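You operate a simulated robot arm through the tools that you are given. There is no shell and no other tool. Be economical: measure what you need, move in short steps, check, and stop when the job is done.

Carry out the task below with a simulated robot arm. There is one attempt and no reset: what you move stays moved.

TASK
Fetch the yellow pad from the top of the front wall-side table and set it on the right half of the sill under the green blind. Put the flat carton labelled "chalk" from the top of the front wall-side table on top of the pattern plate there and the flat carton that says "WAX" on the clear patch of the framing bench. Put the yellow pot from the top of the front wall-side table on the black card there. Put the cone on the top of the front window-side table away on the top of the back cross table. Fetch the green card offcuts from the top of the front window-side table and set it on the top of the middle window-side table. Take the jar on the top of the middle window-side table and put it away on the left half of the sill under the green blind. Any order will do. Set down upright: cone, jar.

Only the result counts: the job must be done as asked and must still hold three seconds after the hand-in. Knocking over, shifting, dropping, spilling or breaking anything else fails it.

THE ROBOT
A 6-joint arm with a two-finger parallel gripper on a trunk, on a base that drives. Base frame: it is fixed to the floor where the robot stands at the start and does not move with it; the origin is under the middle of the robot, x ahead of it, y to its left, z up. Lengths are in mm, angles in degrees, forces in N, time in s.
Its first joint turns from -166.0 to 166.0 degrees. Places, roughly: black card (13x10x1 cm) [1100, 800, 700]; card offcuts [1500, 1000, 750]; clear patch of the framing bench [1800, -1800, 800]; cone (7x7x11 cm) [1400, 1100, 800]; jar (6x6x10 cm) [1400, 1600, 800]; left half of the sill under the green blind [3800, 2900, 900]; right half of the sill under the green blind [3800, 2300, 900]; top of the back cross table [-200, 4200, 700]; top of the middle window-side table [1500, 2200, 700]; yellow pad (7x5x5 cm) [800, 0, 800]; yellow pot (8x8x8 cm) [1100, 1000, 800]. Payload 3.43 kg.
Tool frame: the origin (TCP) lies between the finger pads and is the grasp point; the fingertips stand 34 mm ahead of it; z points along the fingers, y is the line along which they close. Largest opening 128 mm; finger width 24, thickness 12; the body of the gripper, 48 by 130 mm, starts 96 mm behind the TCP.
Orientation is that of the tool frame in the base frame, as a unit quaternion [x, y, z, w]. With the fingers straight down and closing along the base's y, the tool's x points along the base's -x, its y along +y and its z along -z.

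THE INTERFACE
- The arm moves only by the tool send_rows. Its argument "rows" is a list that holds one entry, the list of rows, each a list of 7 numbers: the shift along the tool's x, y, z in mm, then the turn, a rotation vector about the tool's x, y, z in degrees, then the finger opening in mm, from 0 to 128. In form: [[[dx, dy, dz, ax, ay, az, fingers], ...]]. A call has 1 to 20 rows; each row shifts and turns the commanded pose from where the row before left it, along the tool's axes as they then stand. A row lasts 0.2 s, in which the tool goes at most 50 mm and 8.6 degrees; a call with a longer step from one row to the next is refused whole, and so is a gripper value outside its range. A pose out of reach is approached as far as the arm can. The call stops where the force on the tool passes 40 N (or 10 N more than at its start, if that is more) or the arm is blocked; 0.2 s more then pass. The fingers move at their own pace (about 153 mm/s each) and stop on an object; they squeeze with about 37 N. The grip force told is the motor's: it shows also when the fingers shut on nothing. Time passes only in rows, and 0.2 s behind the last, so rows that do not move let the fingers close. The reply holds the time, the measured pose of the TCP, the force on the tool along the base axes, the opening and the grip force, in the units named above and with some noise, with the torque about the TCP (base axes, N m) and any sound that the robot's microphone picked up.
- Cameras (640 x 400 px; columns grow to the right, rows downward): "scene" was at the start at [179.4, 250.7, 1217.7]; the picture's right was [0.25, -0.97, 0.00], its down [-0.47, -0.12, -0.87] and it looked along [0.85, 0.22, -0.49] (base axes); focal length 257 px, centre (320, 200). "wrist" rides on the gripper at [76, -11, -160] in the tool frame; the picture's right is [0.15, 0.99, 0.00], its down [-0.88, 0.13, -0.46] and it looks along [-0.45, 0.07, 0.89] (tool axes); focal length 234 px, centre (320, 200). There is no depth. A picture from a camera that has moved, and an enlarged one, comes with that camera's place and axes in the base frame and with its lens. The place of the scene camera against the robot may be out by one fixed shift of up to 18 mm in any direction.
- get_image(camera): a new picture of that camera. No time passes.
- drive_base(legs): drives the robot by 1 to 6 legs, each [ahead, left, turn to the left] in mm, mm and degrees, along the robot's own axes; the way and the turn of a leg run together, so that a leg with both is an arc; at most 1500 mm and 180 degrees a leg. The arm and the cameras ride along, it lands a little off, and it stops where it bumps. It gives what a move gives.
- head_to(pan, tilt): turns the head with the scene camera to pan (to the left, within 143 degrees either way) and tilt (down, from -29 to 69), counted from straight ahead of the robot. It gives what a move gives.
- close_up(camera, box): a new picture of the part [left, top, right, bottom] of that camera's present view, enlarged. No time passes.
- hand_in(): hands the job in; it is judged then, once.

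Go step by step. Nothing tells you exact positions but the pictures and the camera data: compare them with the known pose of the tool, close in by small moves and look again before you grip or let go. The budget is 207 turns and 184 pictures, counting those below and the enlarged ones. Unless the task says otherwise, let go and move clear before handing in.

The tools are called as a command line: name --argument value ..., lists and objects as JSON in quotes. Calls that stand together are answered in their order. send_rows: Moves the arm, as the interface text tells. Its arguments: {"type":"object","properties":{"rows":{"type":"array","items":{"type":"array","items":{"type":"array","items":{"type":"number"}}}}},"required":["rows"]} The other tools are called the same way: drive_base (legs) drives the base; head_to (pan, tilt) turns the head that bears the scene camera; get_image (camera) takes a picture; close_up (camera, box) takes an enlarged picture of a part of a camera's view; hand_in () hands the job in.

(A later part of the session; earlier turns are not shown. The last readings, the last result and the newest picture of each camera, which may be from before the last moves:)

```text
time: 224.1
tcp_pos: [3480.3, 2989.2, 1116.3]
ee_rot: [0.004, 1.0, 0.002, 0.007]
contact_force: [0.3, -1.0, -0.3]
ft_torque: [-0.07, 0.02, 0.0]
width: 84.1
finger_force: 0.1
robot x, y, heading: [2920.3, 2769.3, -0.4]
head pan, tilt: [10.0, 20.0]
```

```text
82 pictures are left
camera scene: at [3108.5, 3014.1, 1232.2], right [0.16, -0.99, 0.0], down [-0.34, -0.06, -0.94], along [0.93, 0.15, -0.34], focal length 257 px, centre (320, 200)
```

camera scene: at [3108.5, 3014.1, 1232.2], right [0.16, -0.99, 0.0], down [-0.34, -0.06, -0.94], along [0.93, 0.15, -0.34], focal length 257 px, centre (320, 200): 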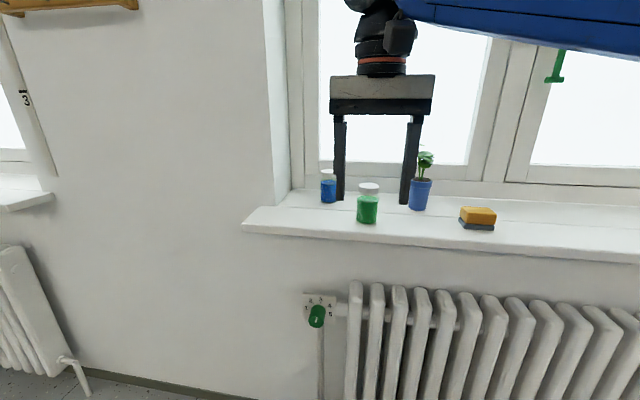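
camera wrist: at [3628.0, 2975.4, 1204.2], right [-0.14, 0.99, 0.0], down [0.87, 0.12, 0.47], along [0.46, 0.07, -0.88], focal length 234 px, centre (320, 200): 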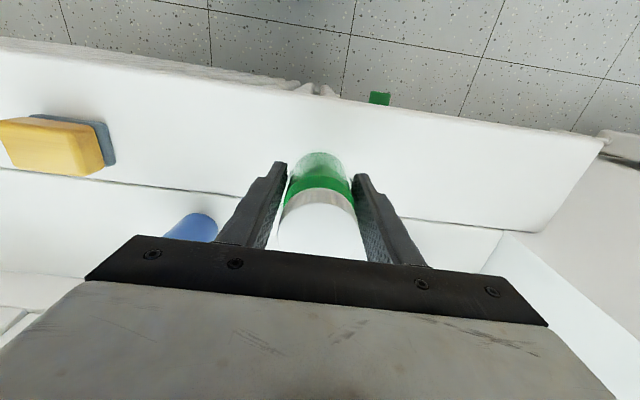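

The jar stands on the left half of the sill. Now for the cone: I return to the slot on the window side of the front table.

drive_base --legs '[[-270, 0, 0], [0, 0, 179.5], [0, 1340, 0], [230, 0, 0]]'

head_to --pan 0 --tilt 28

get_image --camera "scene"

```text
time: 241.1
tcp_pos: [1870.9, 1201.7, 1117.6]
ee_rot: [1.0, -0.008, -0.007, 0.002]
contact_force: [-1.2, -0.3, 0.2]
ft_torque: [0.01, 0.01, -0.01]
width: 83.8
finger_force: 0.0
robot x, y, heading: [2427.3, 1421.1, 179.3]
head pan, tilt: [10.0, 20.0]
```

```text
time: 241.8
tcp_pos: [1869.4, 1202.1, 1116.2]
ee_rot: [1.0, -0.007, -0.006, 0.002]
contact_force: [0.9, 0.3, 0.9]
ft_torque: [-0.02, 0.0, 0.01]
width: 84.0
finger_force: 0.1
robot x, y, heading: [2428.1, 1417.2, 178.9]
head pan, tilt: [0.0, 28.0]
```

```text
81 pictures are left
camera scene: at [2265.7, 1206.7, 1219.4], right [0.01, 1.0, 0.0], down [0.47, -0.01, -0.88], along [-0.88, 0.01, -0.47], focal length 257 px, centre (320, 200)
```

scene: 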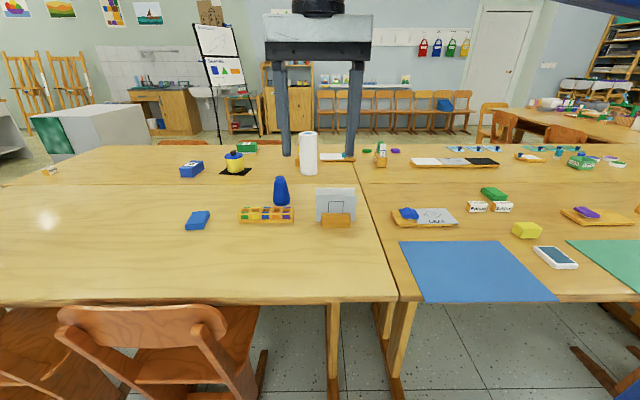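

send_rows --rows '[[[-40, 13, 12, 0, 0, 0, 128], [-40, 13, 12, 0, 0, 0, 128], [-40, 13, 12, 0, 0, 0, 128], [-40, 13, 12, 0, 0, 0, 128], [-40, 13, 12, 0, 0, 0, 128], [-40, 13, 12, 0, 0, 0, 128], [-40, 13, 12, 0, 0, 0, 128], [-40, 13, 12, 0, 0, 0, 128], [-40, 13, 12, 0, 0, 0, 128], [-40, 12, 12, 0, 0, 0, 128], [-40, 0, 12, 0, 0, 0, 128]]]'

get_image --camera "wrist"

close_up --camera "scene" --box '[230, 160, 350, 240]'

```text
time: 244.2
tcp_pos: [1427.2, 1079.2, 997.1]
ee_rot: [1.0, -0.006, -0.008, 0.003]
contact_force: [0.8, -0.1, 1.4]
ft_torque: [-0.04, 0.14, 0.0]
width: 128.1
finger_force: 0.0
robot x, y, heading: [2428.6, 1417.1, 179.2]
head pan, tilt: [0.0, 28.0]
```

```text
80 pictures are left
camera wrist: at [1507.1, 1089.5, 1154.6], right [0.13, -0.99, 0.0], down [-0.87, -0.12, 0.47], along [-0.47, -0.06, -0.88], focal length 234 px, centre (320, 200)
```

wrist: 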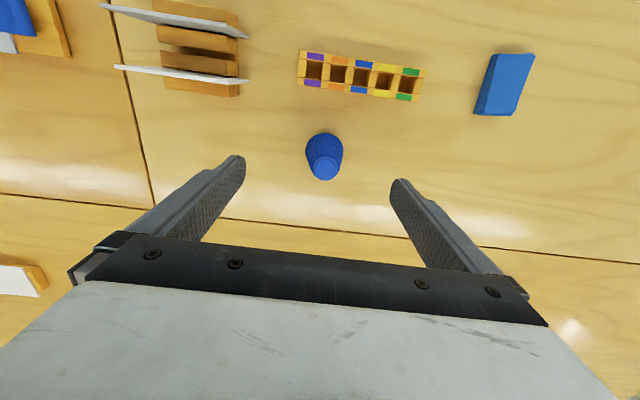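

```text
5.00 times, centred on (290, 200) of scene
camera zoom: at [2266.4, 1206.9, 1219.5], right [0.01, 1.0, 0.0], down [0.47, -0.01, -0.88], along [-0.88, 0.01, -0.47], focal length 1285 px, centre (470, 200)
```

zoom: 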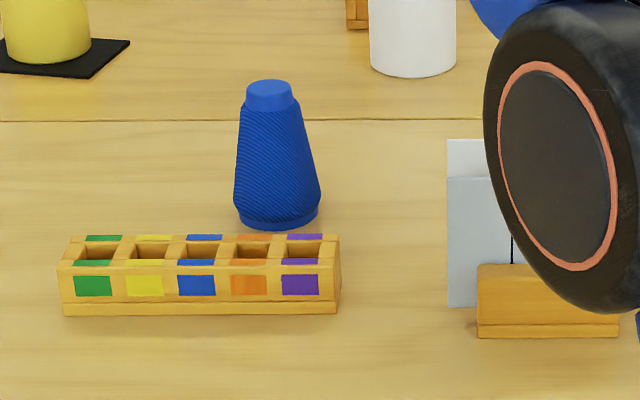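

send_rows --rows '[[[-17, 5, 40, 0, 0, 0, 128], [-17, 5, 40, 0, 0, 0, 128]]]'

get_image --camera "wrist"

```text
time: 244.8
tcp_pos: [1392.1, 1069.4, 912.3]
ee_rot: [1.0, -0.007, -0.008, 0.002]
contact_force: [0.1, 0.0, 0.4]
ft_torque: [0.01, 0.04, 0.01]
width: 128.1
finger_force: 0.1
robot x, y, heading: [2428.5, 1411.9, 179.0]
head pan, tilt: [0.0, 28.0]
```

```text
78 pictures are left
camera wrist: at [1471.5, 1079.9, 1070.7], right [0.13, -0.99, 0.0], down [-0.88, -0.12, 0.47], along [-0.47, -0.06, -0.88], focal length 234 px, centre (320, 200)
```

wrist: 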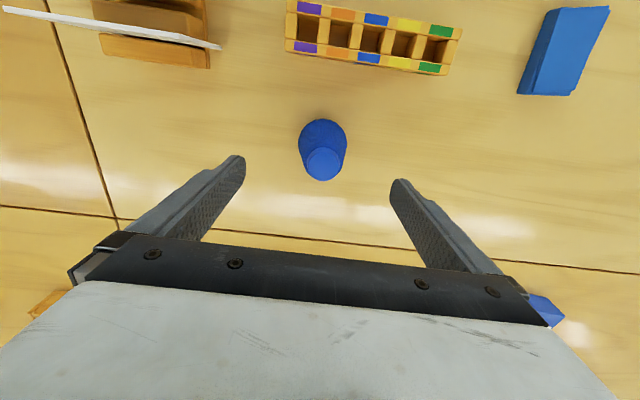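

send_rows --rows '[[[0, 1.5, 40, 0, 0, 0, 128], [0, 0, 40, 0, 0, 0, 128], [0, 0, 40, 0, 0, 0, 128], [0, 0, 8, 0, 0, 0, 128], [0, 0, 0, 0, 0, 0, 80], [0, 0, 0, 0, 0, 0, 40], [0, 0, 0, 0, 0, 0, 40]]]'

send_rows --rows '[[[0, 0, -8, 0, 0, 0, 40], [0, 0, -20, 0, 0, 0, 40]]]'

get_image --camera "wrist"

close_up --camera "scene" --box '[230, 140, 350, 230]'

```text
time: 246.4
tcp_pos: [1390.5, 1066.2, 783.4]
ee_rot: [1.0, -0.009, -0.007, 0.002]
contact_force: [-0.4, 0.4, -0.5]
ft_torque: [0.0, -0.03, 0.0]
width: 62.2
finger_force: 37.0
robot x, y, heading: [2429.1, 1416.6, 179.2]
head pan, tilt: [0.0, 28.0]
```

```text
time: 247.0
tcp_pos: [1390.5, 1066.8, 810.7]
ee_rot: [1.0, -0.007, -0.007, 0.002]
contact_force: [-0.7, 0.0, -1.2]
ft_torque: [-0.02, -0.01, 0.03]
width: 62.1
finger_force: 37.3
robot x, y, heading: [2431.9, 1413.4, 179.2]
head pan, tilt: [0.0, 28.0]
```

```text
77 pictures are left
camera wrist: at [1469.3, 1077.3, 969.6], right [0.13, -0.99, 0.0], down [-0.88, -0.12, 0.47], along [-0.46, -0.06, -0.88], focal length 234 px, centre (320, 200)
```

wrist: 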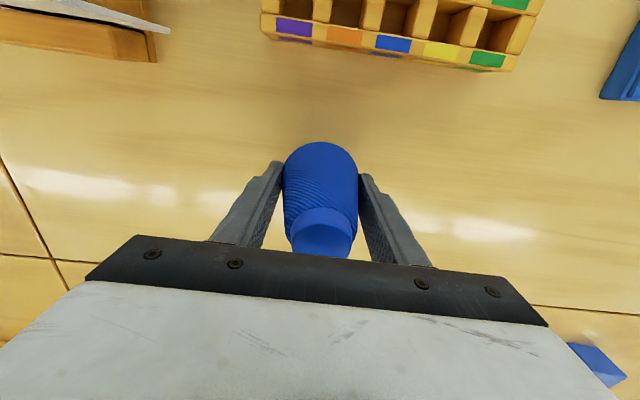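

```text
4.44 times, centred on (290, 185) of scene
camera zoom: at [2265.5, 1206.7, 1219.3], right [0.02, 1.0, 0.0], down [0.47, -0.01, -0.88], along [-0.88, 0.01, -0.47], focal length 1142 px, centre (453, 267)
```

zoom: 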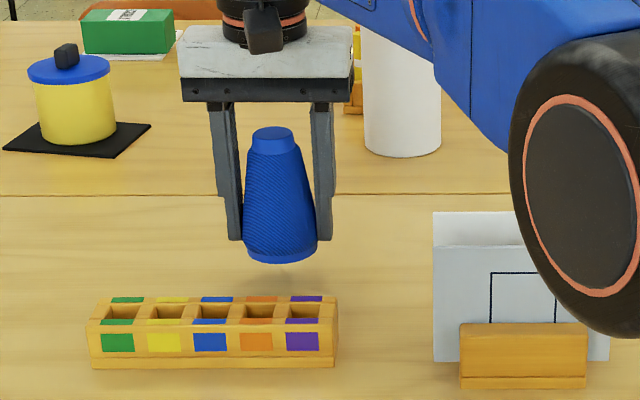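

The cone is held upright. I raise, retract, and begin the trip around the front end: back out, face +y, and reverse down the window aisle.

send_rows --rows '[[[0, 0, -40, 0, 0, 0, 40], [0, 0, -45, 0, 0, 0, 40], [0, 0, -45, 0, 0, 0, 40], [0, 0, -30, 0, 0, 0, 40], [44, -20, -5, 0, 0, 0, 40], [44, -20, -5, 0, 0, 0, 40], [44, -20, -5, 0, 0, 0, 40], [44, -20, -5, 0, 0, 0, 40], [44, -20, -5, 0, 0, 0, 40], [44, -20, -5, 0, 0, 0, 40], [44, -20, -5, 0, 0, 0, 40], [44, -20, -5, 0, 0, 0, 40], [44, -20, -5, 0, 0, 0, 40], [44, -20, -5, 0, 0, 0, 40], [44, -20, -5, 0, 0, 0, 40]]]'

drive_base --legs '[[-220, 0, 0], [0, 0, -89.2], [-1500, 0, 0], [-640, 0, 0]]'

get_image --camera "wrist"

```text
time: 250.2
tcp_pos: [1885.2, 1283.5, 1014.2]
ee_rot: [1.0, -0.007, -0.006, 0.001]
contact_force: [-0.5, 0.0, -1.8]
ft_torque: [0.07, -0.01, -0.02]
width: 62.4
finger_force: 37.0
out of reach, approached as far as the arm can: row 4
robot x, y, heading: [2431.3, 1416.2, 179.2]
head pan, tilt: [0.0, 28.0]
```

```text
time: 265.9
tcp_pos: [2529.6, -210.8, 1013.3]
ee_rot: [0.718, -0.697, -0.006, -0.003]
contact_force: [-0.1, 0.7, -1.6]
ft_torque: [0.03, -0.02, -0.03]
width: 61.7
finger_force: 37.2
robot x, y, heading: [2685.2, -747.2, 91.9]
head pan, tilt: [0.0, 28.0]
```

```text
75 pictures are left
camera wrist: at [2544.6, -288.1, 1172.4], right [-0.98, -0.18, 0.0], down [-0.15, 0.87, 0.47], along [-0.08, 0.46, -0.88], focal length 234 px, centre (320, 200)
```

wrist: 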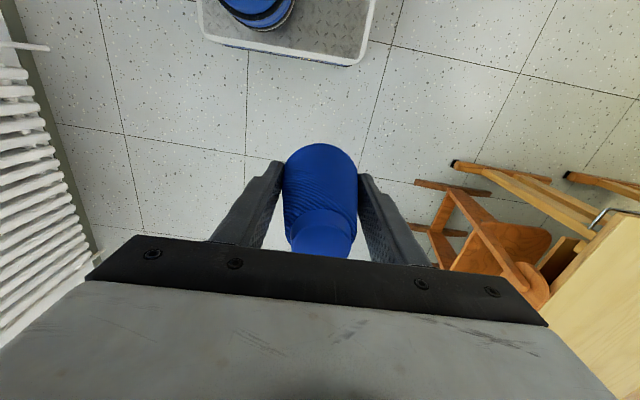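

The cone still held well. I correct heading and strafe left past the table end, checking before the narrow gap.

drive_base --legs '[[0, 0, -1.9], [0, 1500, 0], [0, 700, 0]]'

head_to --pan 100 --tilt 35

get_image --camera "scene"

head_to --pan 20 --tilt 35

get_image --camera "scene"

```text
time: 277.2
tcp_pos: [319.3, -217.6, 1013.8]
ee_rot: [0.713, -0.701, -0.006, -0.004]
contact_force: [0.3, -0.3, -2.4]
ft_torque: [0.0, 0.01, 0.04]
width: 61.8
finger_force: 37.2
robot x, y, heading: [469.8, -759.7, 90.7]
head pan, tilt: [0.0, 28.0]
```

```text
time: 279.0
tcp_pos: [320.8, -217.6, 1013.7]
ee_rot: [0.712, -0.702, -0.006, -0.005]
contact_force: [-0.3, -0.1, -1.9]
ft_torque: [0.01, -0.02, 0.0]
width: 61.6
finger_force: 37.0
robot x, y, heading: [465.4, -759.1, 90.9]
head pan, tilt: [100.0, 35.0]
```

```text
74 pictures are left
camera scene: at [172.5, -689.7, 1208.4], right [-0.19, 0.98, 0.0], down [0.56, 0.11, -0.82], along [-0.8, -0.15, -0.57], focal length 257 px, centre (320, 200)
```

scene: 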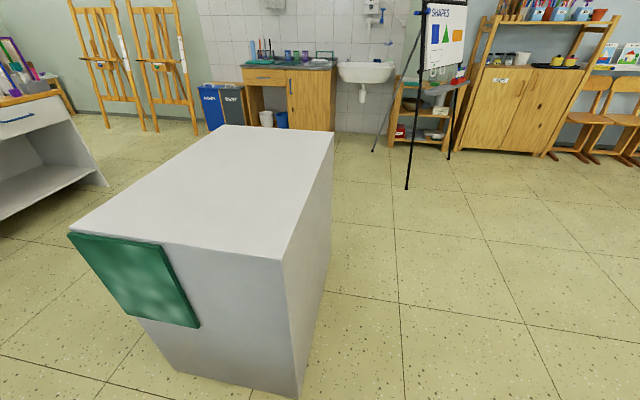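

```text
time: 280.5
tcp_pos: [319.6, -218.3, 1015.0]
ee_rot: [0.713, -0.701, -0.006, -0.004]
contact_force: [-0.2, -1.2, -1.7]
ft_torque: [-0.04, -0.04, 0.01]
width: 61.5
finger_force: 37.3
robot x, y, heading: [467.5, -758.1, 90.6]
head pan, tilt: [20.0, 35.0]
```

```text
73 pictures are left
camera scene: at [227.6, -590.9, 1208.4], right [0.93, 0.36, 0.0], down [0.2, -0.54, -0.82], along [-0.29, 0.77, -0.57], focal length 257 px, centre (320, 200)
```

scene: 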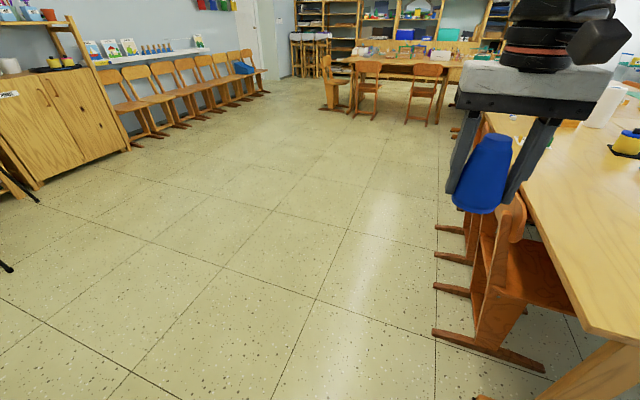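

The gap is as estimated. I strafe a bit more, go ahead past the cabinet, move off from the chairs, and drive up the wall-side aisle.

drive_base --legs '[[0, 270, -0.6], [310, 0, 0], [0, 220, 0], [1500, 0, 0], [600, 0, 0]]'

head_to --pan 10 --tilt 25

get_image --camera "scene"

```text
time: 285.5
tcp_pos: [-132.7, 86.2, 1014.5]
ee_rot: [0.737, -0.676, -0.006, -0.003]
contact_force: [0.5, 0.2, -1.6]
ft_torque: [0.01, 0.01, 0.01]
width: 61.4
finger_force: 37.2
robot x, y, heading: [51.8, -442.6, 94.8]
head pan, tilt: [20.0, 35.0]
stopped in leg 3: the robot was blocked; the commanded pose is now the measured one
```

```text
time: 286.2
tcp_pos: [-132.9, 84.6, 1013.4]
ee_rot: [0.738, -0.675, -0.006, -0.004]
contact_force: [-0.1, 0.7, -1.6]
ft_torque: [0.02, 0.0, -0.01]
width: 61.3
finger_force: 37.1
robot x, y, heading: [58.3, -444.2, 94.5]
head pan, tilt: [10.0, 25.0]
```

```text
72 pictures are left
camera scene: at [-184.3, -284.6, 1224.1], right [0.97, 0.26, 0.0], down [0.11, -0.41, -0.91], along [-0.24, 0.87, -0.42], focal length 257 px, centre (320, 200)
```

scene: 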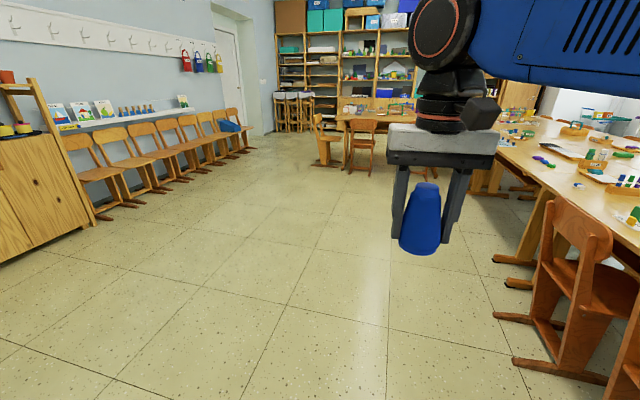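

I clipped something at the rear left, surely the cabinet, as my rear hadn't quite cleared it. I'll check the cabinet, then ease ahead and away.

head_to --pan 135 --tilt 45

get_image --camera "scene"

```text
time: 288.3
tcp_pos: [-133.0, 85.2, 1014.0]
ee_rot: [0.737, -0.676, -0.006, -0.004]
contact_force: [0.4, -0.2, -1.7]
ft_torque: [0.0, 0.0, 0.03]
width: 61.2
finger_force: 36.9
robot x, y, heading: [51.8, -441.5, 94.7]
head pan, tilt: [135.0, 45.0]
```

```text
71 pictures are left
camera scene: at [-212.6, -435.9, 1193.6], right [-0.77, 0.64, 0.0], down [0.45, 0.54, -0.71], along [-0.45, -0.54, -0.71], focal length 257 px, centre (320, 200)
```

scene: 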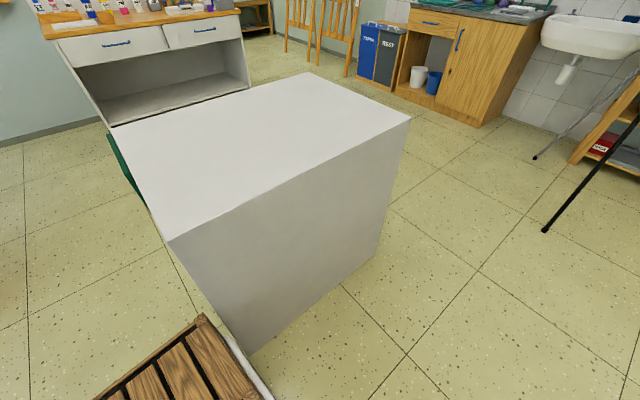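

The cabinet hasn't moved. I pull ahead and away, straighten, and continue up the aisle.

drive_base --legs '[[150, -25, 0], [0, 0, -4.7], [0, 60, 0], [1500, 0, 0]]'

head_to --pan 10 --tilt 22

get_image --camera "scene"

```text
time: 297.8
tcp_pos: [-140.7, 1772.7, 1014.3]
ee_rot: [0.708, -0.706, -0.006, -0.004]
contact_force: [-0.6, -0.7, -1.2]
ft_torque: [0.03, 0.0, -0.01]
width: 61.0
finger_force: 37.5
robot x, y, heading: [7.2, 1231.6, 90.3]
head pan, tilt: [135.0, 45.0]
```

```text
time: 299.9
tcp_pos: [-140.5, 1774.1, 1014.7]
ee_rot: [0.708, -0.706, -0.006, -0.003]
contact_force: [-0.8, 0.3, -1.3]
ft_torque: [-0.01, -0.01, 0.0]
width: 61.0
finger_force: 36.8
robot x, y, heading: [0.4, 1231.5, 90.1]
head pan, tilt: [10.0, 22.0]
```

```text
70 pictures are left
camera scene: at [-223.2, 1411.3, 1229.0], right [0.98, 0.18, 0.0], down [0.07, -0.37, -0.93], along [-0.16, 0.91, -0.37], focal length 257 px, centre (320, 200)
```

scene: 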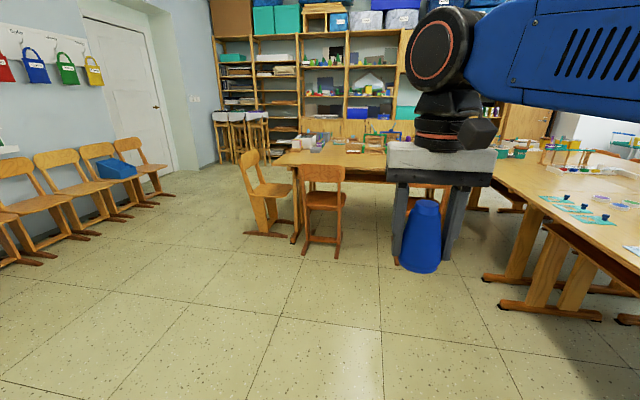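

drive_base --legs '[[1000, 0, 0]]'

head_to --pan -5 --tilt 30

get_image --camera "scene"

get_image --camera "wrist"

```text
time: 305.1
tcp_pos: [-155.6, 2772.4, 1013.5]
ee_rot: [0.712, -0.702, -0.006, -0.003]
contact_force: [0.0, -0.8, -1.1]
ft_torque: [0.01, 0.0, -0.02]
width: 60.6
finger_force: 36.5
robot x, y, heading: [-7.9, 2235.6, 90.7]
head pan, tilt: [10.0, 22.0]
```

```text
time: 305.8
tcp_pos: [-155.1, 2770.8, 1013.0]
ee_rot: [0.712, -0.703, -0.006, -0.004]
contact_force: [0.1, -0.4, -1.6]
ft_torque: [-0.03, -0.04, 0.02]
width: 60.6
finger_force: 37.0
robot x, y, heading: [-9.1, 2230.6, 90.9]
head pan, tilt: [-5.0, 30.0]
```

```text
69 pictures are left
camera scene: at [-209.3, 2407.4, 1216.3], right [1.0, -0.07, 0.0], down [-0.04, -0.5, -0.87], along [0.06, 0.86, -0.5], focal length 257 px, centre (320, 200)
```

scene: 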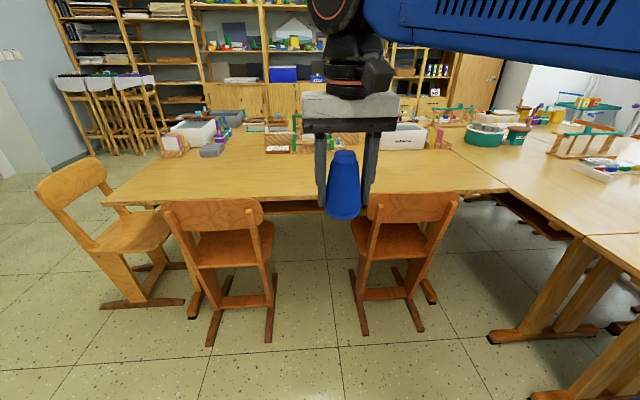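

```text
68 pictures are left
camera wrist: at [-140.5, 2693.7, 1172.3], right [-0.99, -0.16, 0.0], down [-0.14, 0.87, 0.47], along [-0.08, 0.46, -0.88], focal length 234 px, centre (320, 200)
```

wrist: 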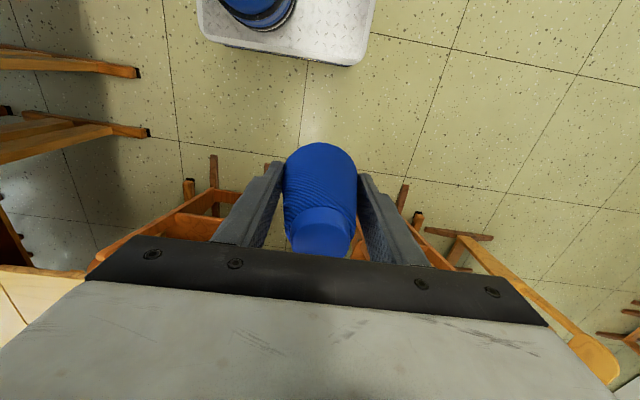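

The cone creeps a little in the grip, so I'll be quick. I zoom in on the cross table.

close_up --camera "scene" --box '[100, 80, 520, 230]'

```text
1.52 times, centred on (310, 155) of scene
camera zoom: at [-209.3, 2407.4, 1216.3], right [1.0, -0.07, 0.0], down [-0.04, -0.5, -0.87], along [0.06, 0.86, -0.5], focal length 392 px, centre (335, 269)
```

zoom: 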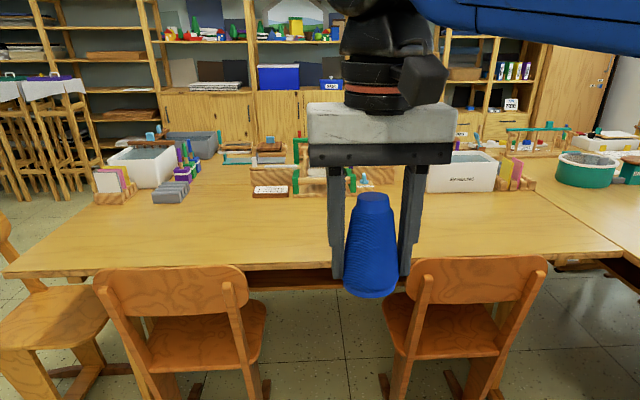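

The cross table's front strip, y≈3260–3750, is free. I drive 300 mm closer and extend over it.

drive_base --legs '[[290, 0, 0]]'

send_rows --rows '[[[-44, 0, 0, 0, 0, 0, 40], [-44, 0, 0, 0, 0, 0, 40], [-44, 0, 0, 0, 0, 0, 40], [-44, 0, 0, 0, 0, 0, 40], [-44, 0, 0, 0, 0, 0, 40], [-44, 0, 0, 0, 0, 0, 40], [-44, 0, 0, 0, 0, 0, 40], [-44, 0, 0, 0, 0, 0, 40], [-44, 0, 0, 0, 0, 0, 40], [-44, 0, 0, 0, 0, 0, 40], [-44, 0, 0, 0, 0, 0, 40], [0, 0, 40, 0, 0, 0, 40], [0, 0, 40, 0, 0, 0, 40], [0, 0, 40, 0, 0, 0, 40]]]'

get_image --camera "wrist"

get_image --camera "scene"

```text
time: 307.8
tcp_pos: [-155.3, 3063.0, 1013.4]
ee_rot: [0.71, -0.704, -0.006, -0.003]
contact_force: [0.3, -0.9, -1.6]
ft_torque: [0.04, -0.02, -0.01]
width: 60.6
finger_force: 36.2
robot x, y, heading: [-7.8, 2522.1, 90.4]
head pan, tilt: [-5.0, 30.0]
```

```text
time: 310.8
tcp_pos: [-159.9, 3549.7, 899.5]
ee_rot: [0.711, -0.704, -0.006, -0.004]
contact_force: [0.0, -0.1, -1.2]
ft_torque: [0.05, -0.01, 0.0]
width: 60.9
finger_force: 37.2
robot x, y, heading: [-6.8, 2525.3, 90.7]
head pan, tilt: [-5.0, 30.0]
```

```text
66 pictures are left
camera wrist: at [-146.5, 3471.2, 1058.5], right [-0.99, -0.15, 0.0], down [-0.14, 0.87, 0.47], along [-0.07, 0.46, -0.88], focal length 234 px, centre (320, 200)
```

wrist: 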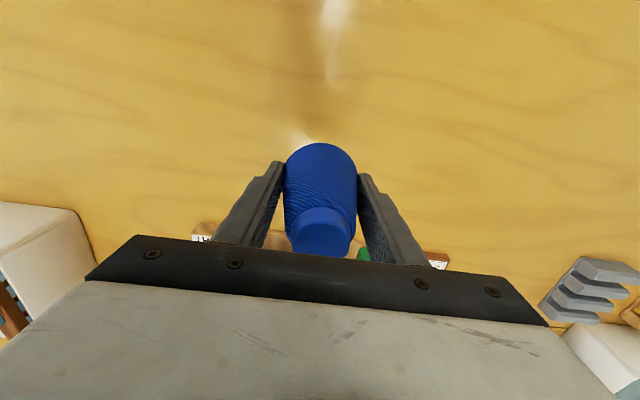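

```text
65 pictures are left
camera scene: at [-211.5, 2699.0, 1216.2], right [1.0, -0.08, 0.0], down [-0.04, -0.5, -0.87], along [0.07, 0.86, -0.5], focal length 257 px, centre (320, 200)
```

scene: 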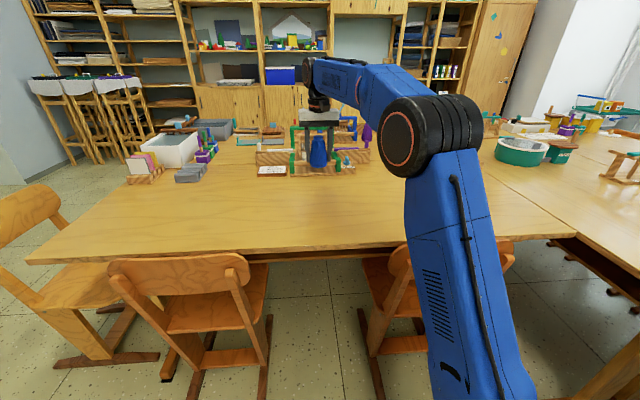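

Items begin at y≈3700. I lower the cone at about y=3520.

send_rows --rows '[[[30, 0, 30, 0, 0, 0, 40], [0, 0, 40, 0, 0, 0, 40], [0, 0, 20, 0, 0, 0, 40], [0, 0, 8, 0, 0, 0, 40]]]'

close_up --camera "scene" --box '[250, 100, 390, 210]'

```text
time: 311.8
tcp_pos: [-159.3, 3519.4, 801.1]
ee_rot: [0.71, -0.704, -0.007, -0.004]
contact_force: [0.6, -0.1, -0.2]
ft_torque: [0.02, -0.02, 0.0]
width: 60.8
finger_force: 36.4
robot x, y, heading: [-9.7, 2522.6, 90.0]
head pan, tilt: [-5.0, 30.0]
```

```text
3.64 times, centred on (320, 155) of scene
camera zoom: at [-211.5, 2699.1, 1216.2], right [1.0, -0.08, 0.0], down [-0.04, -0.5, -0.87], along [0.07, 0.86, -0.5], focal length 934 px, centre (320, 364)
```

zoom: 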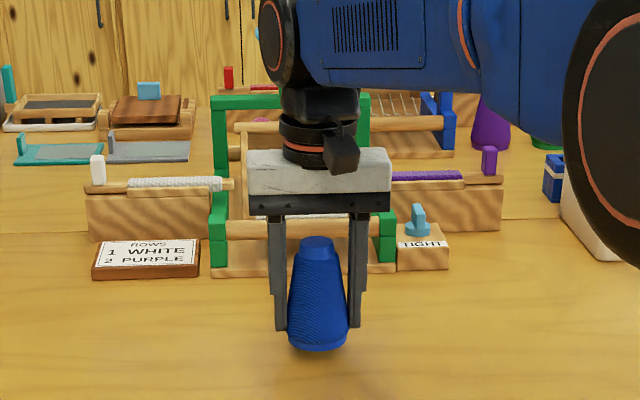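

I notice a seam at y≈3900: these are two cross tables, and the back one, near y≈4200, is the target. It's out of reach from here, so I lift again, retract, and look for access from its left end.

send_rows --rows '[[[0, 0, -40, 0, 0, 0, 40], [0, 0, -45, 0, 0, 0, 40], [0, 0, -45, 0, 0, 0, 40], [0, 0, -45, 0, 0, 0, 40], [44, 0, -5, 0, 0, 0, 40], [44, 0, -5, 0, 0, 0, 40], [44, 0, -5, 0, 0, 0, 40], [44, 0, -5, 0, 0, 0, 40], [44, 0, 0, 0, 0, 0, 40], [44, 0, 0, 0, 0, 0, 40], [44, 0, 0, 0, 0, 0, 40], [44, 0, 0, 0, 0, 0, 40], [44, 0, 0, 0, 0, 0, 40], [44, 0, 0, 0, 0, 0, 40]]]'

drive_base --legs '[[-100, 0, 0], [0, 1500, 0], [0, 200, 0]]'

head_to --pan -20 --tilt 22

get_image --camera "scene"

```text
time: 314.8
tcp_pos: [-155.0, 3076.2, 989.8]
ee_rot: [0.71, -0.704, -0.006, -0.004]
contact_force: [-0.4, -0.6, -2.0]
ft_torque: [-0.08, -0.01, 0.02]
width: 61.2
finger_force: 37.1
robot x, y, heading: [-9.2, 2522.5, 90.6]
head pan, tilt: [-5.0, 30.0]
```

```text
time: 324.2
tcp_pos: [-1851.3, 2985.0, 991.1]
ee_rot: [-0.702, 0.712, 0.006, 0.004]
contact_force: [0.2, 0.7, -0.8]
ft_torque: [-0.01, 0.02, -0.01]
width: 60.4
finger_force: 37.0
robot x, y, heading: [-1720.3, 2428.5, 89.4]
head pan, tilt: [-5.0, 30.0]
```

```text
time: 325.0
tcp_pos: [-1851.9, 2984.6, 989.8]
ee_rot: [-0.703, 0.711, 0.006, 0.004]
contact_force: [-0.2, -0.1, -1.3]
ft_torque: [-0.01, 0.02, 0.01]
width: 60.6
finger_force: 37.0
robot x, y, heading: [-1716.1, 2427.8, 89.3]
head pan, tilt: [-20.0, 22.0]
```

```text
63 pictures are left
camera scene: at [-1892.5, 2606.3, 1229.0], right [0.94, -0.35, 0.0], down [-0.13, -0.35, -0.93], along [0.33, 0.87, -0.38], focal length 257 px, centre (320, 200)
```

scene: 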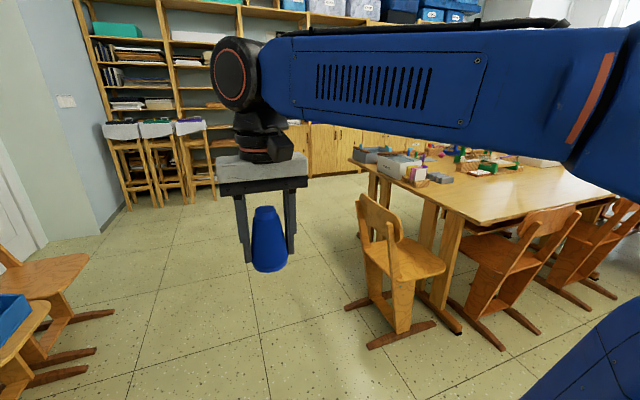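

Space to the left of the tables is open. I drive up beside the back cross table and turn to face it.

drive_base --legs '[[1500, 0, 0], [280, 0, 0], [0, 0, -89]]'

head_to --pan -15 --tilt 28

get_image --camera "scene"

get_image --camera "wrist"

```text
time: 337.9
tcp_pos: [-1132.4, 4345.9, 992.2]
ee_rot: [0.012, 1.0, 0.002, 0.006]
contact_force: [0.0, -0.1, -1.7]
ft_torque: [0.01, 0.03, 0.03]
width: 59.5
finger_force: 36.6
robot x, y, heading: [-1690.9, 4218.5, -1.5]
head pan, tilt: [-20.0, 22.0]
```

```text
time: 338.5
tcp_pos: [-1133.1, 4345.1, 992.5]
ee_rot: [0.012, 1.0, 0.001, 0.007]
contact_force: [-0.9, -0.9, -1.3]
ft_torque: [0.0, -0.02, 0.01]
width: 59.9
finger_force: 37.3
robot x, y, heading: [-1690.1, 4216.1, -1.7]
head pan, tilt: [-15.0, 28.0]
```

```text
62 pictures are left
camera scene: at [-1506.0, 4418.0, 1219.4], right [-0.28, -0.96, 0.0], down [-0.45, 0.13, -0.88], along [0.85, -0.25, -0.47], focal length 257 px, centre (320, 200)
```

scene: 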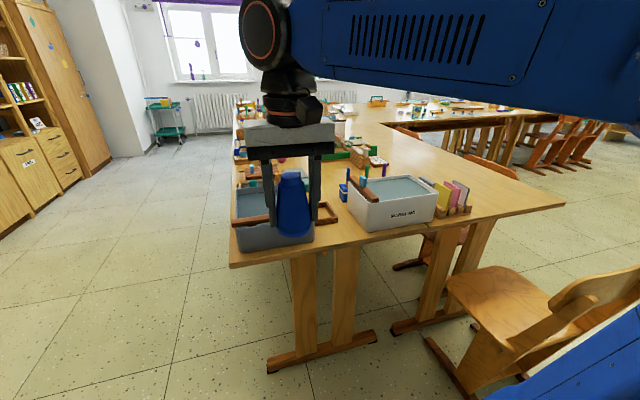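

```text
61 pictures are left
camera wrist: at [-1209.9, 4335.0, 1149.5], right [-0.12, 0.99, 0.0], down [0.88, 0.11, 0.47], along [0.47, 0.06, -0.88], focal length 234 px, centre (320, 200)
```

wrist: 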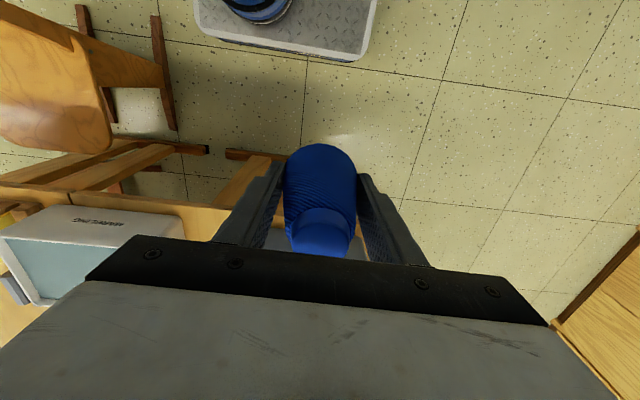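

There's a wide aisle behind the back cross table (its rear edge at y≈4500). I drive around there and face it from behind.

drive_base --legs '[[0, 980, 0], [1150, 0, 0], [0, 0, -88.5]]'

head_to --pan 0 --tilt 32

get_image --camera "scene"

get_image --camera "wrist"

```text
time: 352.9
tcp_pos: [-371.9, 4632.1, 990.8]
ee_rot: [0.704, 0.711, -0.004, 0.007]
contact_force: [1.0, -0.3, -1.8]
ft_torque: [0.02, -0.01, -0.02]
width: 59.6
finger_force: 36.9
robot x, y, heading: [-516.7, 5187.1, -89.4]
head pan, tilt: [-15.0, 28.0]
```

```text
time: 353.6
tcp_pos: [-372.1, 4632.7, 992.1]
ee_rot: [0.703, 0.711, -0.003, 0.006]
contact_force: [0.9, 0.4, -0.6]
ft_torque: [0.01, 0.0, -0.02]
width: 59.2
finger_force: 37.1
robot x, y, heading: [-517.2, 5182.7, -89.3]
head pan, tilt: [0.0, 32.0]
```

```text
60 pictures are left
camera scene: at [-285.4, 5026.3, 1213.1], right [-1.0, -0.01, 0.0], down [0.0, 0.53, -0.85], along [0.01, -0.85, -0.53], focal length 257 px, centre (320, 200)
```

scene: 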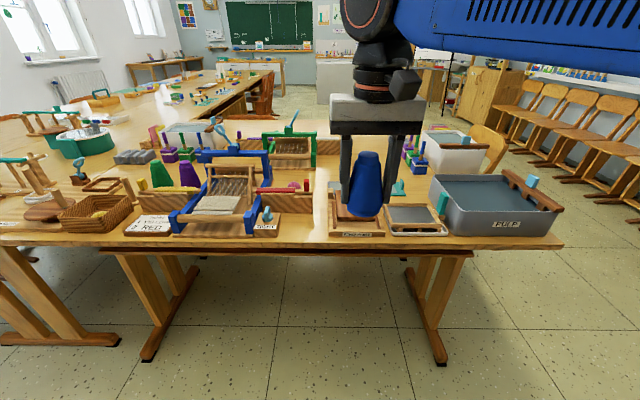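

```text
59 pictures are left
camera wrist: at [-383.7, 4710.5, 1149.5], right [0.99, 0.16, 0.0], down [0.14, -0.87, 0.47], along [0.07, -0.46, -0.88], focal length 234 px, centre (320, 200)
```

wrist: 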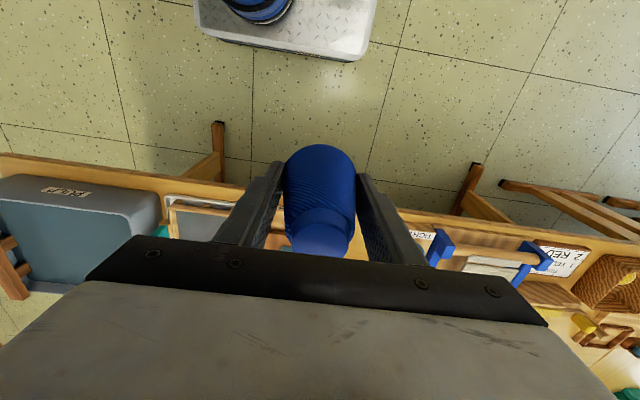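

The back table carries looms, boxes and other cones. I zoom in to find a free spot.

close_up --camera "scene" --box '[0, 90, 340, 260]'

close_up --camera "scene" --box '[240, 90, 580, 260]'

```text
1.88 times, centred on (170, 175) of scene
camera zoom: at [-285.4, 5026.3, 1213.1], right [-1.0, -0.01, 0.0], down [0.0, 0.53, -0.85], along [0.01, -0.85, -0.53], focal length 484 px, centre (602, 247)
```

zoom: 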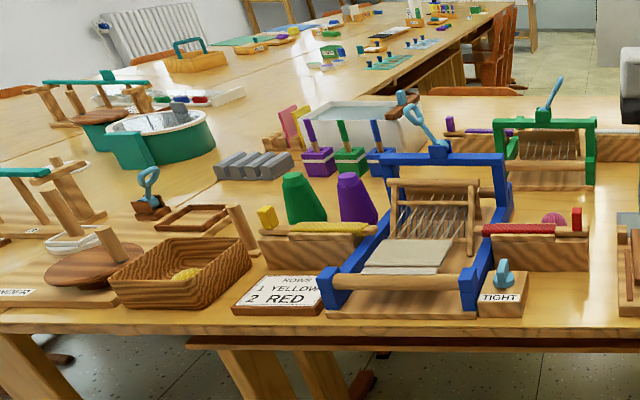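

```text
1.88 times, centred on (410, 175) of scene
camera zoom: at [-285.4, 5026.3, 1213.1], right [-1.0, -0.01, 0.0], down [0.0, 0.53, -0.85], along [0.01, -0.85, -0.53], focal length 484 px, centre (151, 247)
```

zoom: 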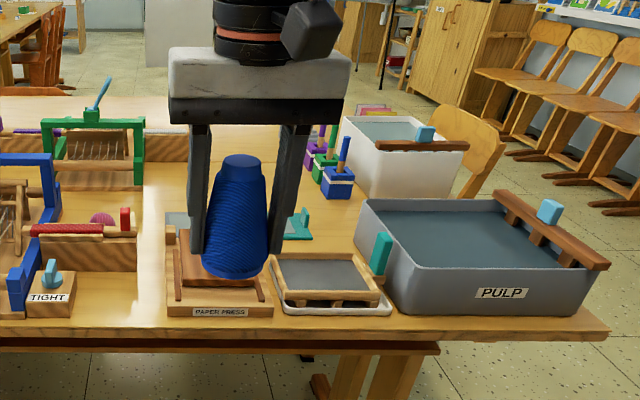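

A clear zone seems to lie around [-480,4060], beyond the slabs and left of the looms. I drive closer, shift the arm over and look.

drive_base --legs '[[150, 0, 0]]'

send_rows --rows '[[[0, -37, -5, 0, 0, 0, 40], [0, -37, -5, 0, 0, 0, 40], [0, -37, -5, 0, 0, 0, 40], [-42, 0, 0, 0, 0, 0, 40], [-42, 0, 0, 0, 0, 0, 40], [-42, 0, 0, 0, 0, 0, 40], [-42, 0, 0, 0, 0, 0, 40], [-42, 0, 0, 0, 0, 0, 40]]]'

get_image --camera "wrist"

get_image --camera "scene"

```text
time: 355.0
tcp_pos: [-372.7, 4483.0, 990.2]
ee_rot: [0.705, 0.709, -0.003, 0.007]
contact_force: [-0.3, 0.9, -1.7]
ft_torque: [-0.02, 0.01, -0.02]
width: 59.4
finger_force: 37.2
robot x, y, heading: [-519.4, 5037.3, -89.5]
head pan, tilt: [0.0, 32.0]
```

```text
time: 356.8
tcp_pos: [-482.5, 4273.2, 1010.1]
ee_rot: [0.704, 0.71, -0.003, 0.007]
contact_force: [-0.5, 0.9, -1.1]
ft_torque: [-0.08, 0.0, -0.01]
width: 59.6
finger_force: 37.1
robot x, y, heading: [-519.7, 5038.6, -89.8]
head pan, tilt: [0.0, 32.0]
```

```text
56 pictures are left
camera wrist: at [-493.2, 4351.6, 1167.5], right [0.99, 0.15, 0.0], down [0.14, -0.87, 0.47], along [0.07, -0.46, -0.88], focal length 234 px, centre (320, 200)
```

wrist: 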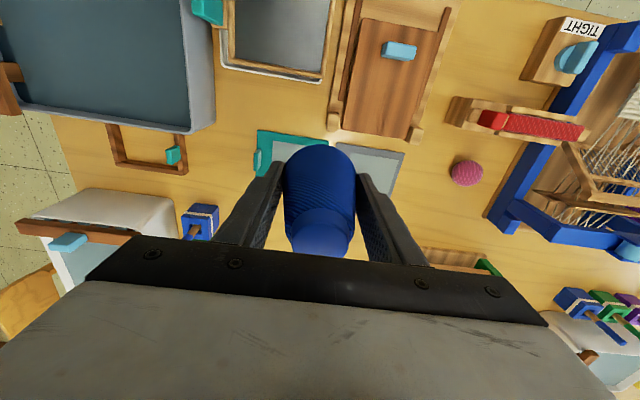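

```text
55 pictures are left
camera scene: at [-284.5, 4876.5, 1213.1], right [-1.0, -0.01, 0.0], down [0.0, 0.53, -0.85], along [0.01, -0.85, -0.53], focal length 257 px, centre (320, 200)
```

scene: 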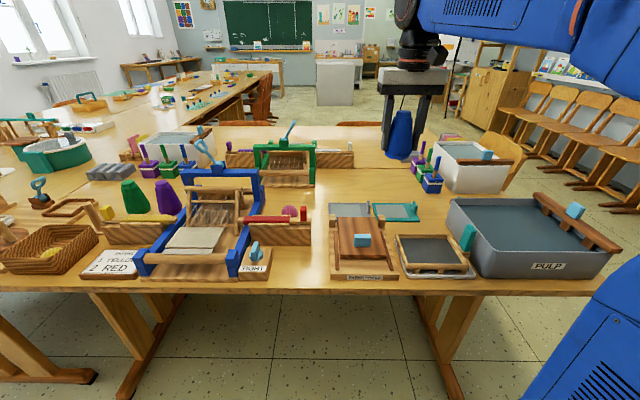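

Clear zone: x −650 to −290, y 3930–4130. I go to [-460,4050] and begin lowering.

send_rows --rows '[[[-44, 4, 0, 0, 0, 0, 40], [-44, 4, 0, 0, 0, 0, 40], [-44, 4, 0, 0, 0, 0, 40], [-44, 4, 0, 0, 0, 0, 40], [-44, 4, 0, 0, 0, 0, 40], [0, 0, 30, 0, 0, 0, 40], [0, 0, 30, 0, 0, 0, 40]]]'

get_image --camera "wrist"

close_up --camera "scene" --box '[290, 90, 470, 230]'

```text
time: 358.4
tcp_pos: [-457.5, 4051.8, 949.6]
ee_rot: [0.704, 0.71, -0.003, 0.006]
contact_force: [-0.9, 0.3, -1.9]
ft_torque: [-0.04, 0.01, -0.01]
width: 59.4
finger_force: 37.1
robot x, y, heading: [-517.2, 5038.3, -89.4]
head pan, tilt: [0.0, 32.0]
```

```text
54 pictures are left
camera wrist: at [-468.8, 4129.1, 1108.6], right [0.99, 0.15, 0.0], down [0.14, -0.87, 0.47], along [0.07, -0.46, -0.88], focal length 234 px, centre (320, 200)
```

wrist: 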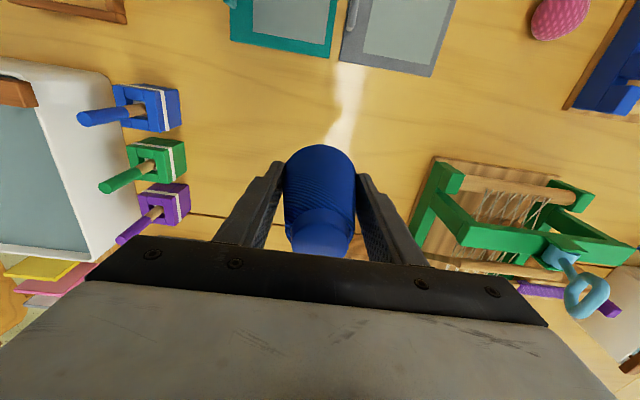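

```text
2.86 times, centred on (380, 160) of scene
camera zoom: at [-284.4, 4876.0, 1213.1], right [-1.0, -0.01, 0.0], down [0.0, 0.53, -0.85], along [0.01, -0.85, -0.53], focal length 734 px, centre (149, 314)
```

zoom: 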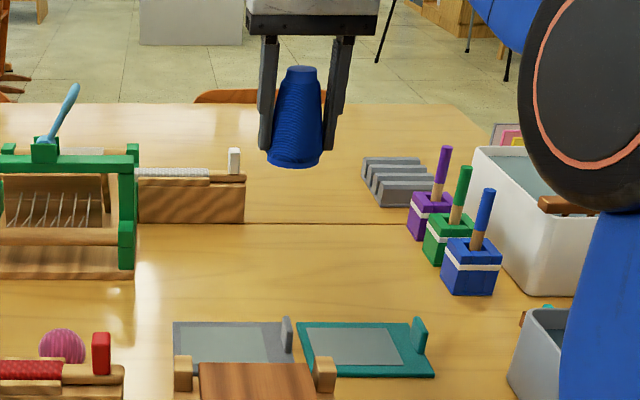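

Good spot on the back table, behind its seam. I lower.

send_rows --rows '[[[0, 0, 40, 0, 0, 0, 40], [0, 0, 40, 0, 0, 0, 40], [0, 0, 40, 0, 0, 0, 40], [0, 0, 15, 0, 0, 0, 40]]]'

close_up --camera "scene" --box '[290, 90, 470, 230]'

```text
time: 359.4
tcp_pos: [-457.1, 4049.5, 815.4]
ee_rot: [0.704, 0.71, -0.005, 0.007]
contact_force: [0.5, 0.6, -0.6]
ft_torque: [0.02, 0.0, -0.03]
width: 59.3
finger_force: 37.0
robot x, y, heading: [-516.9, 5036.1, -89.5]
head pan, tilt: [0.0, 32.0]
```

```text
2.86 times, centred on (380, 160) of scene
camera zoom: at [-284.4, 4876.0, 1213.1], right [-1.0, -0.01, 0.0], down [0.0, 0.53, -0.85], along [0.01, -0.85, -0.53], focal length 734 px, centre (149, 314)
```

zoom: 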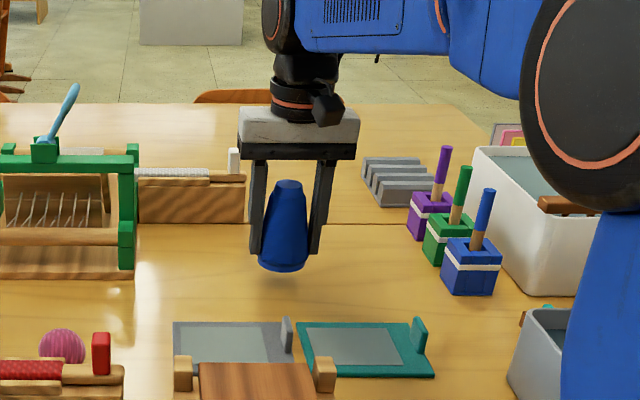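

send_rows --rows '[[[0, 0, 6, 0, 0, 0, 40], [0, 0, 4, 0, 0, 0, 40], [0, 0, 3, 0, 0, 0, 40], [0, 0, 2, 0, 0, 0, 40]]]'

send_rows --rows '[[[0, 0, 2, 0, 0, 0, 40], [0, 0, 2, 0, 0, 0, 40]]]'

close_up --camera "scene" --box '[320, 110, 420, 200]'

```text
time: 360.4
tcp_pos: [-458.7, 4048.9, 802.1]
ee_rot: [0.704, 0.71, -0.004, 0.006]
contact_force: [-0.2, 0.3, -1.9]
ft_torque: [-0.01, 0.02, 0.01]
width: 59.6
finger_force: 36.8
robot x, y, heading: [-517.1, 5036.9, -89.7]
head pan, tilt: [0.0, 32.0]
```

```text
time: 361.0
tcp_pos: [-458.1, 4048.7, 798.8]
ee_rot: [0.704, 0.71, -0.004, 0.006]
contact_force: [0.1, 0.0, -2.3]
ft_torque: [0.05, -0.01, 0.04]
width: 59.2
finger_force: 37.1
robot x, y, heading: [-519.8, 5034.6, -89.3]
head pan, tilt: [0.0, 32.0]
```

```text
4.44 times, centred on (370, 155) of scene
camera zoom: at [-284.4, 4875.9, 1213.1], right [-1.0, -0.01, 0.0], down [0.0, 0.53, -0.85], along [0.01, -0.85, -0.53], focal length 1142 px, centre (98, 400)
```

zoom: 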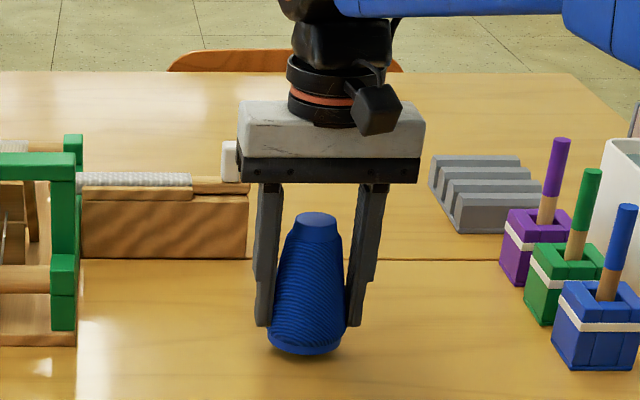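

send_rows --rows '[[[0, 0, 2, 0, 0, 0, 40], [0, 0, 2, 0, 0, 0, 40]]]'

send_rows --rows '[[[0, 0, 1.5, 0, 0, 0, 40], [0, 0, 1.5, 0, 0, 0, 40]]]'

```text
time: 361.6
tcp_pos: [-458.4, 4047.5, 794.0]
ee_rot: [0.704, 0.71, -0.004, 0.007]
contact_force: [0.0, -0.1, -1.7]
ft_torque: [0.03, 0.02, 0.01]
width: 59.4
finger_force: 37.3
robot x, y, heading: [-513.8, 5034.9, -89.5]
head pan, tilt: [0.0, 32.0]
```

```text
time: 362.2
tcp_pos: [-459.7, 4049.1, 791.7]
ee_rot: [0.704, 0.71, -0.004, 0.007]
contact_force: [0.2, 0.3, -1.6]
ft_torque: [0.02, 0.01, -0.01]
width: 59.5
finger_force: 36.7
robot x, y, heading: [-515.9, 5038.5, -89.7]
head pan, tilt: [0.0, 32.0]
```

send_rows --rows '[[[0, 0, 1.5, 0, 0, 0, 40], [0, 0, 1.5, 0, 0, 0, 40]]]'

send_rows --rows '[[[0, 0, 1.2, 0, 0, 0, 40], [0, 0, 1.2, 0, 0, 0, 40]]]'

close_up --camera "scene" --box '[320, 110, 420, 200]'

```text
time: 362.8
tcp_pos: [-459.0, 4048.6, 788.5]
ee_rot: [0.704, 0.71, -0.003, 0.007]
contact_force: [-0.5, 0.0, -1.4]
ft_torque: [-0.02, 0.03, -0.01]
width: 59.4
finger_force: 36.7
robot x, y, heading: [-516.9, 5030.5, -89.8]
head pan, tilt: [0.0, 32.0]
```

```text
time: 363.4
tcp_pos: [-459.3, 4048.9, 787.5]
ee_rot: [0.705, 0.709, -0.004, 0.009]
contact_force: [0.8, -6.9, 18.9]
ft_torque: [-0.13, -0.5, -0.15]
width: 59.3
finger_force: 36.7
robot x, y, heading: [-517.0, 5035.0, -89.6]
head pan, tilt: [0.0, 32.0]
```

```text
4.44 times, centred on (370, 155) of scene
camera zoom: at [-284.4, 4876.4, 1213.2], right [-1.0, -0.01, 0.0], down [0.0, 0.53, -0.85], along [0.01, -0.85, -0.53], focal length 1142 px, centre (98, 400)
```

zoom: 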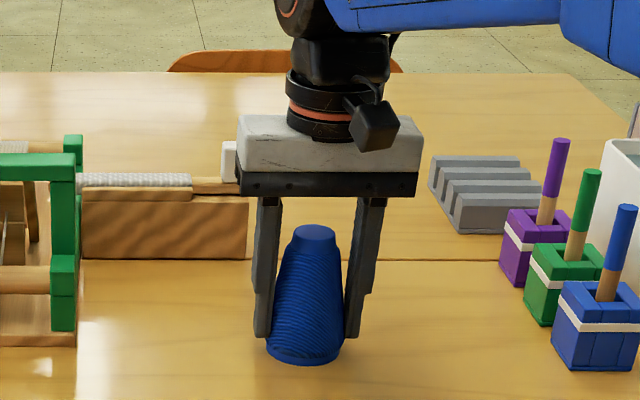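

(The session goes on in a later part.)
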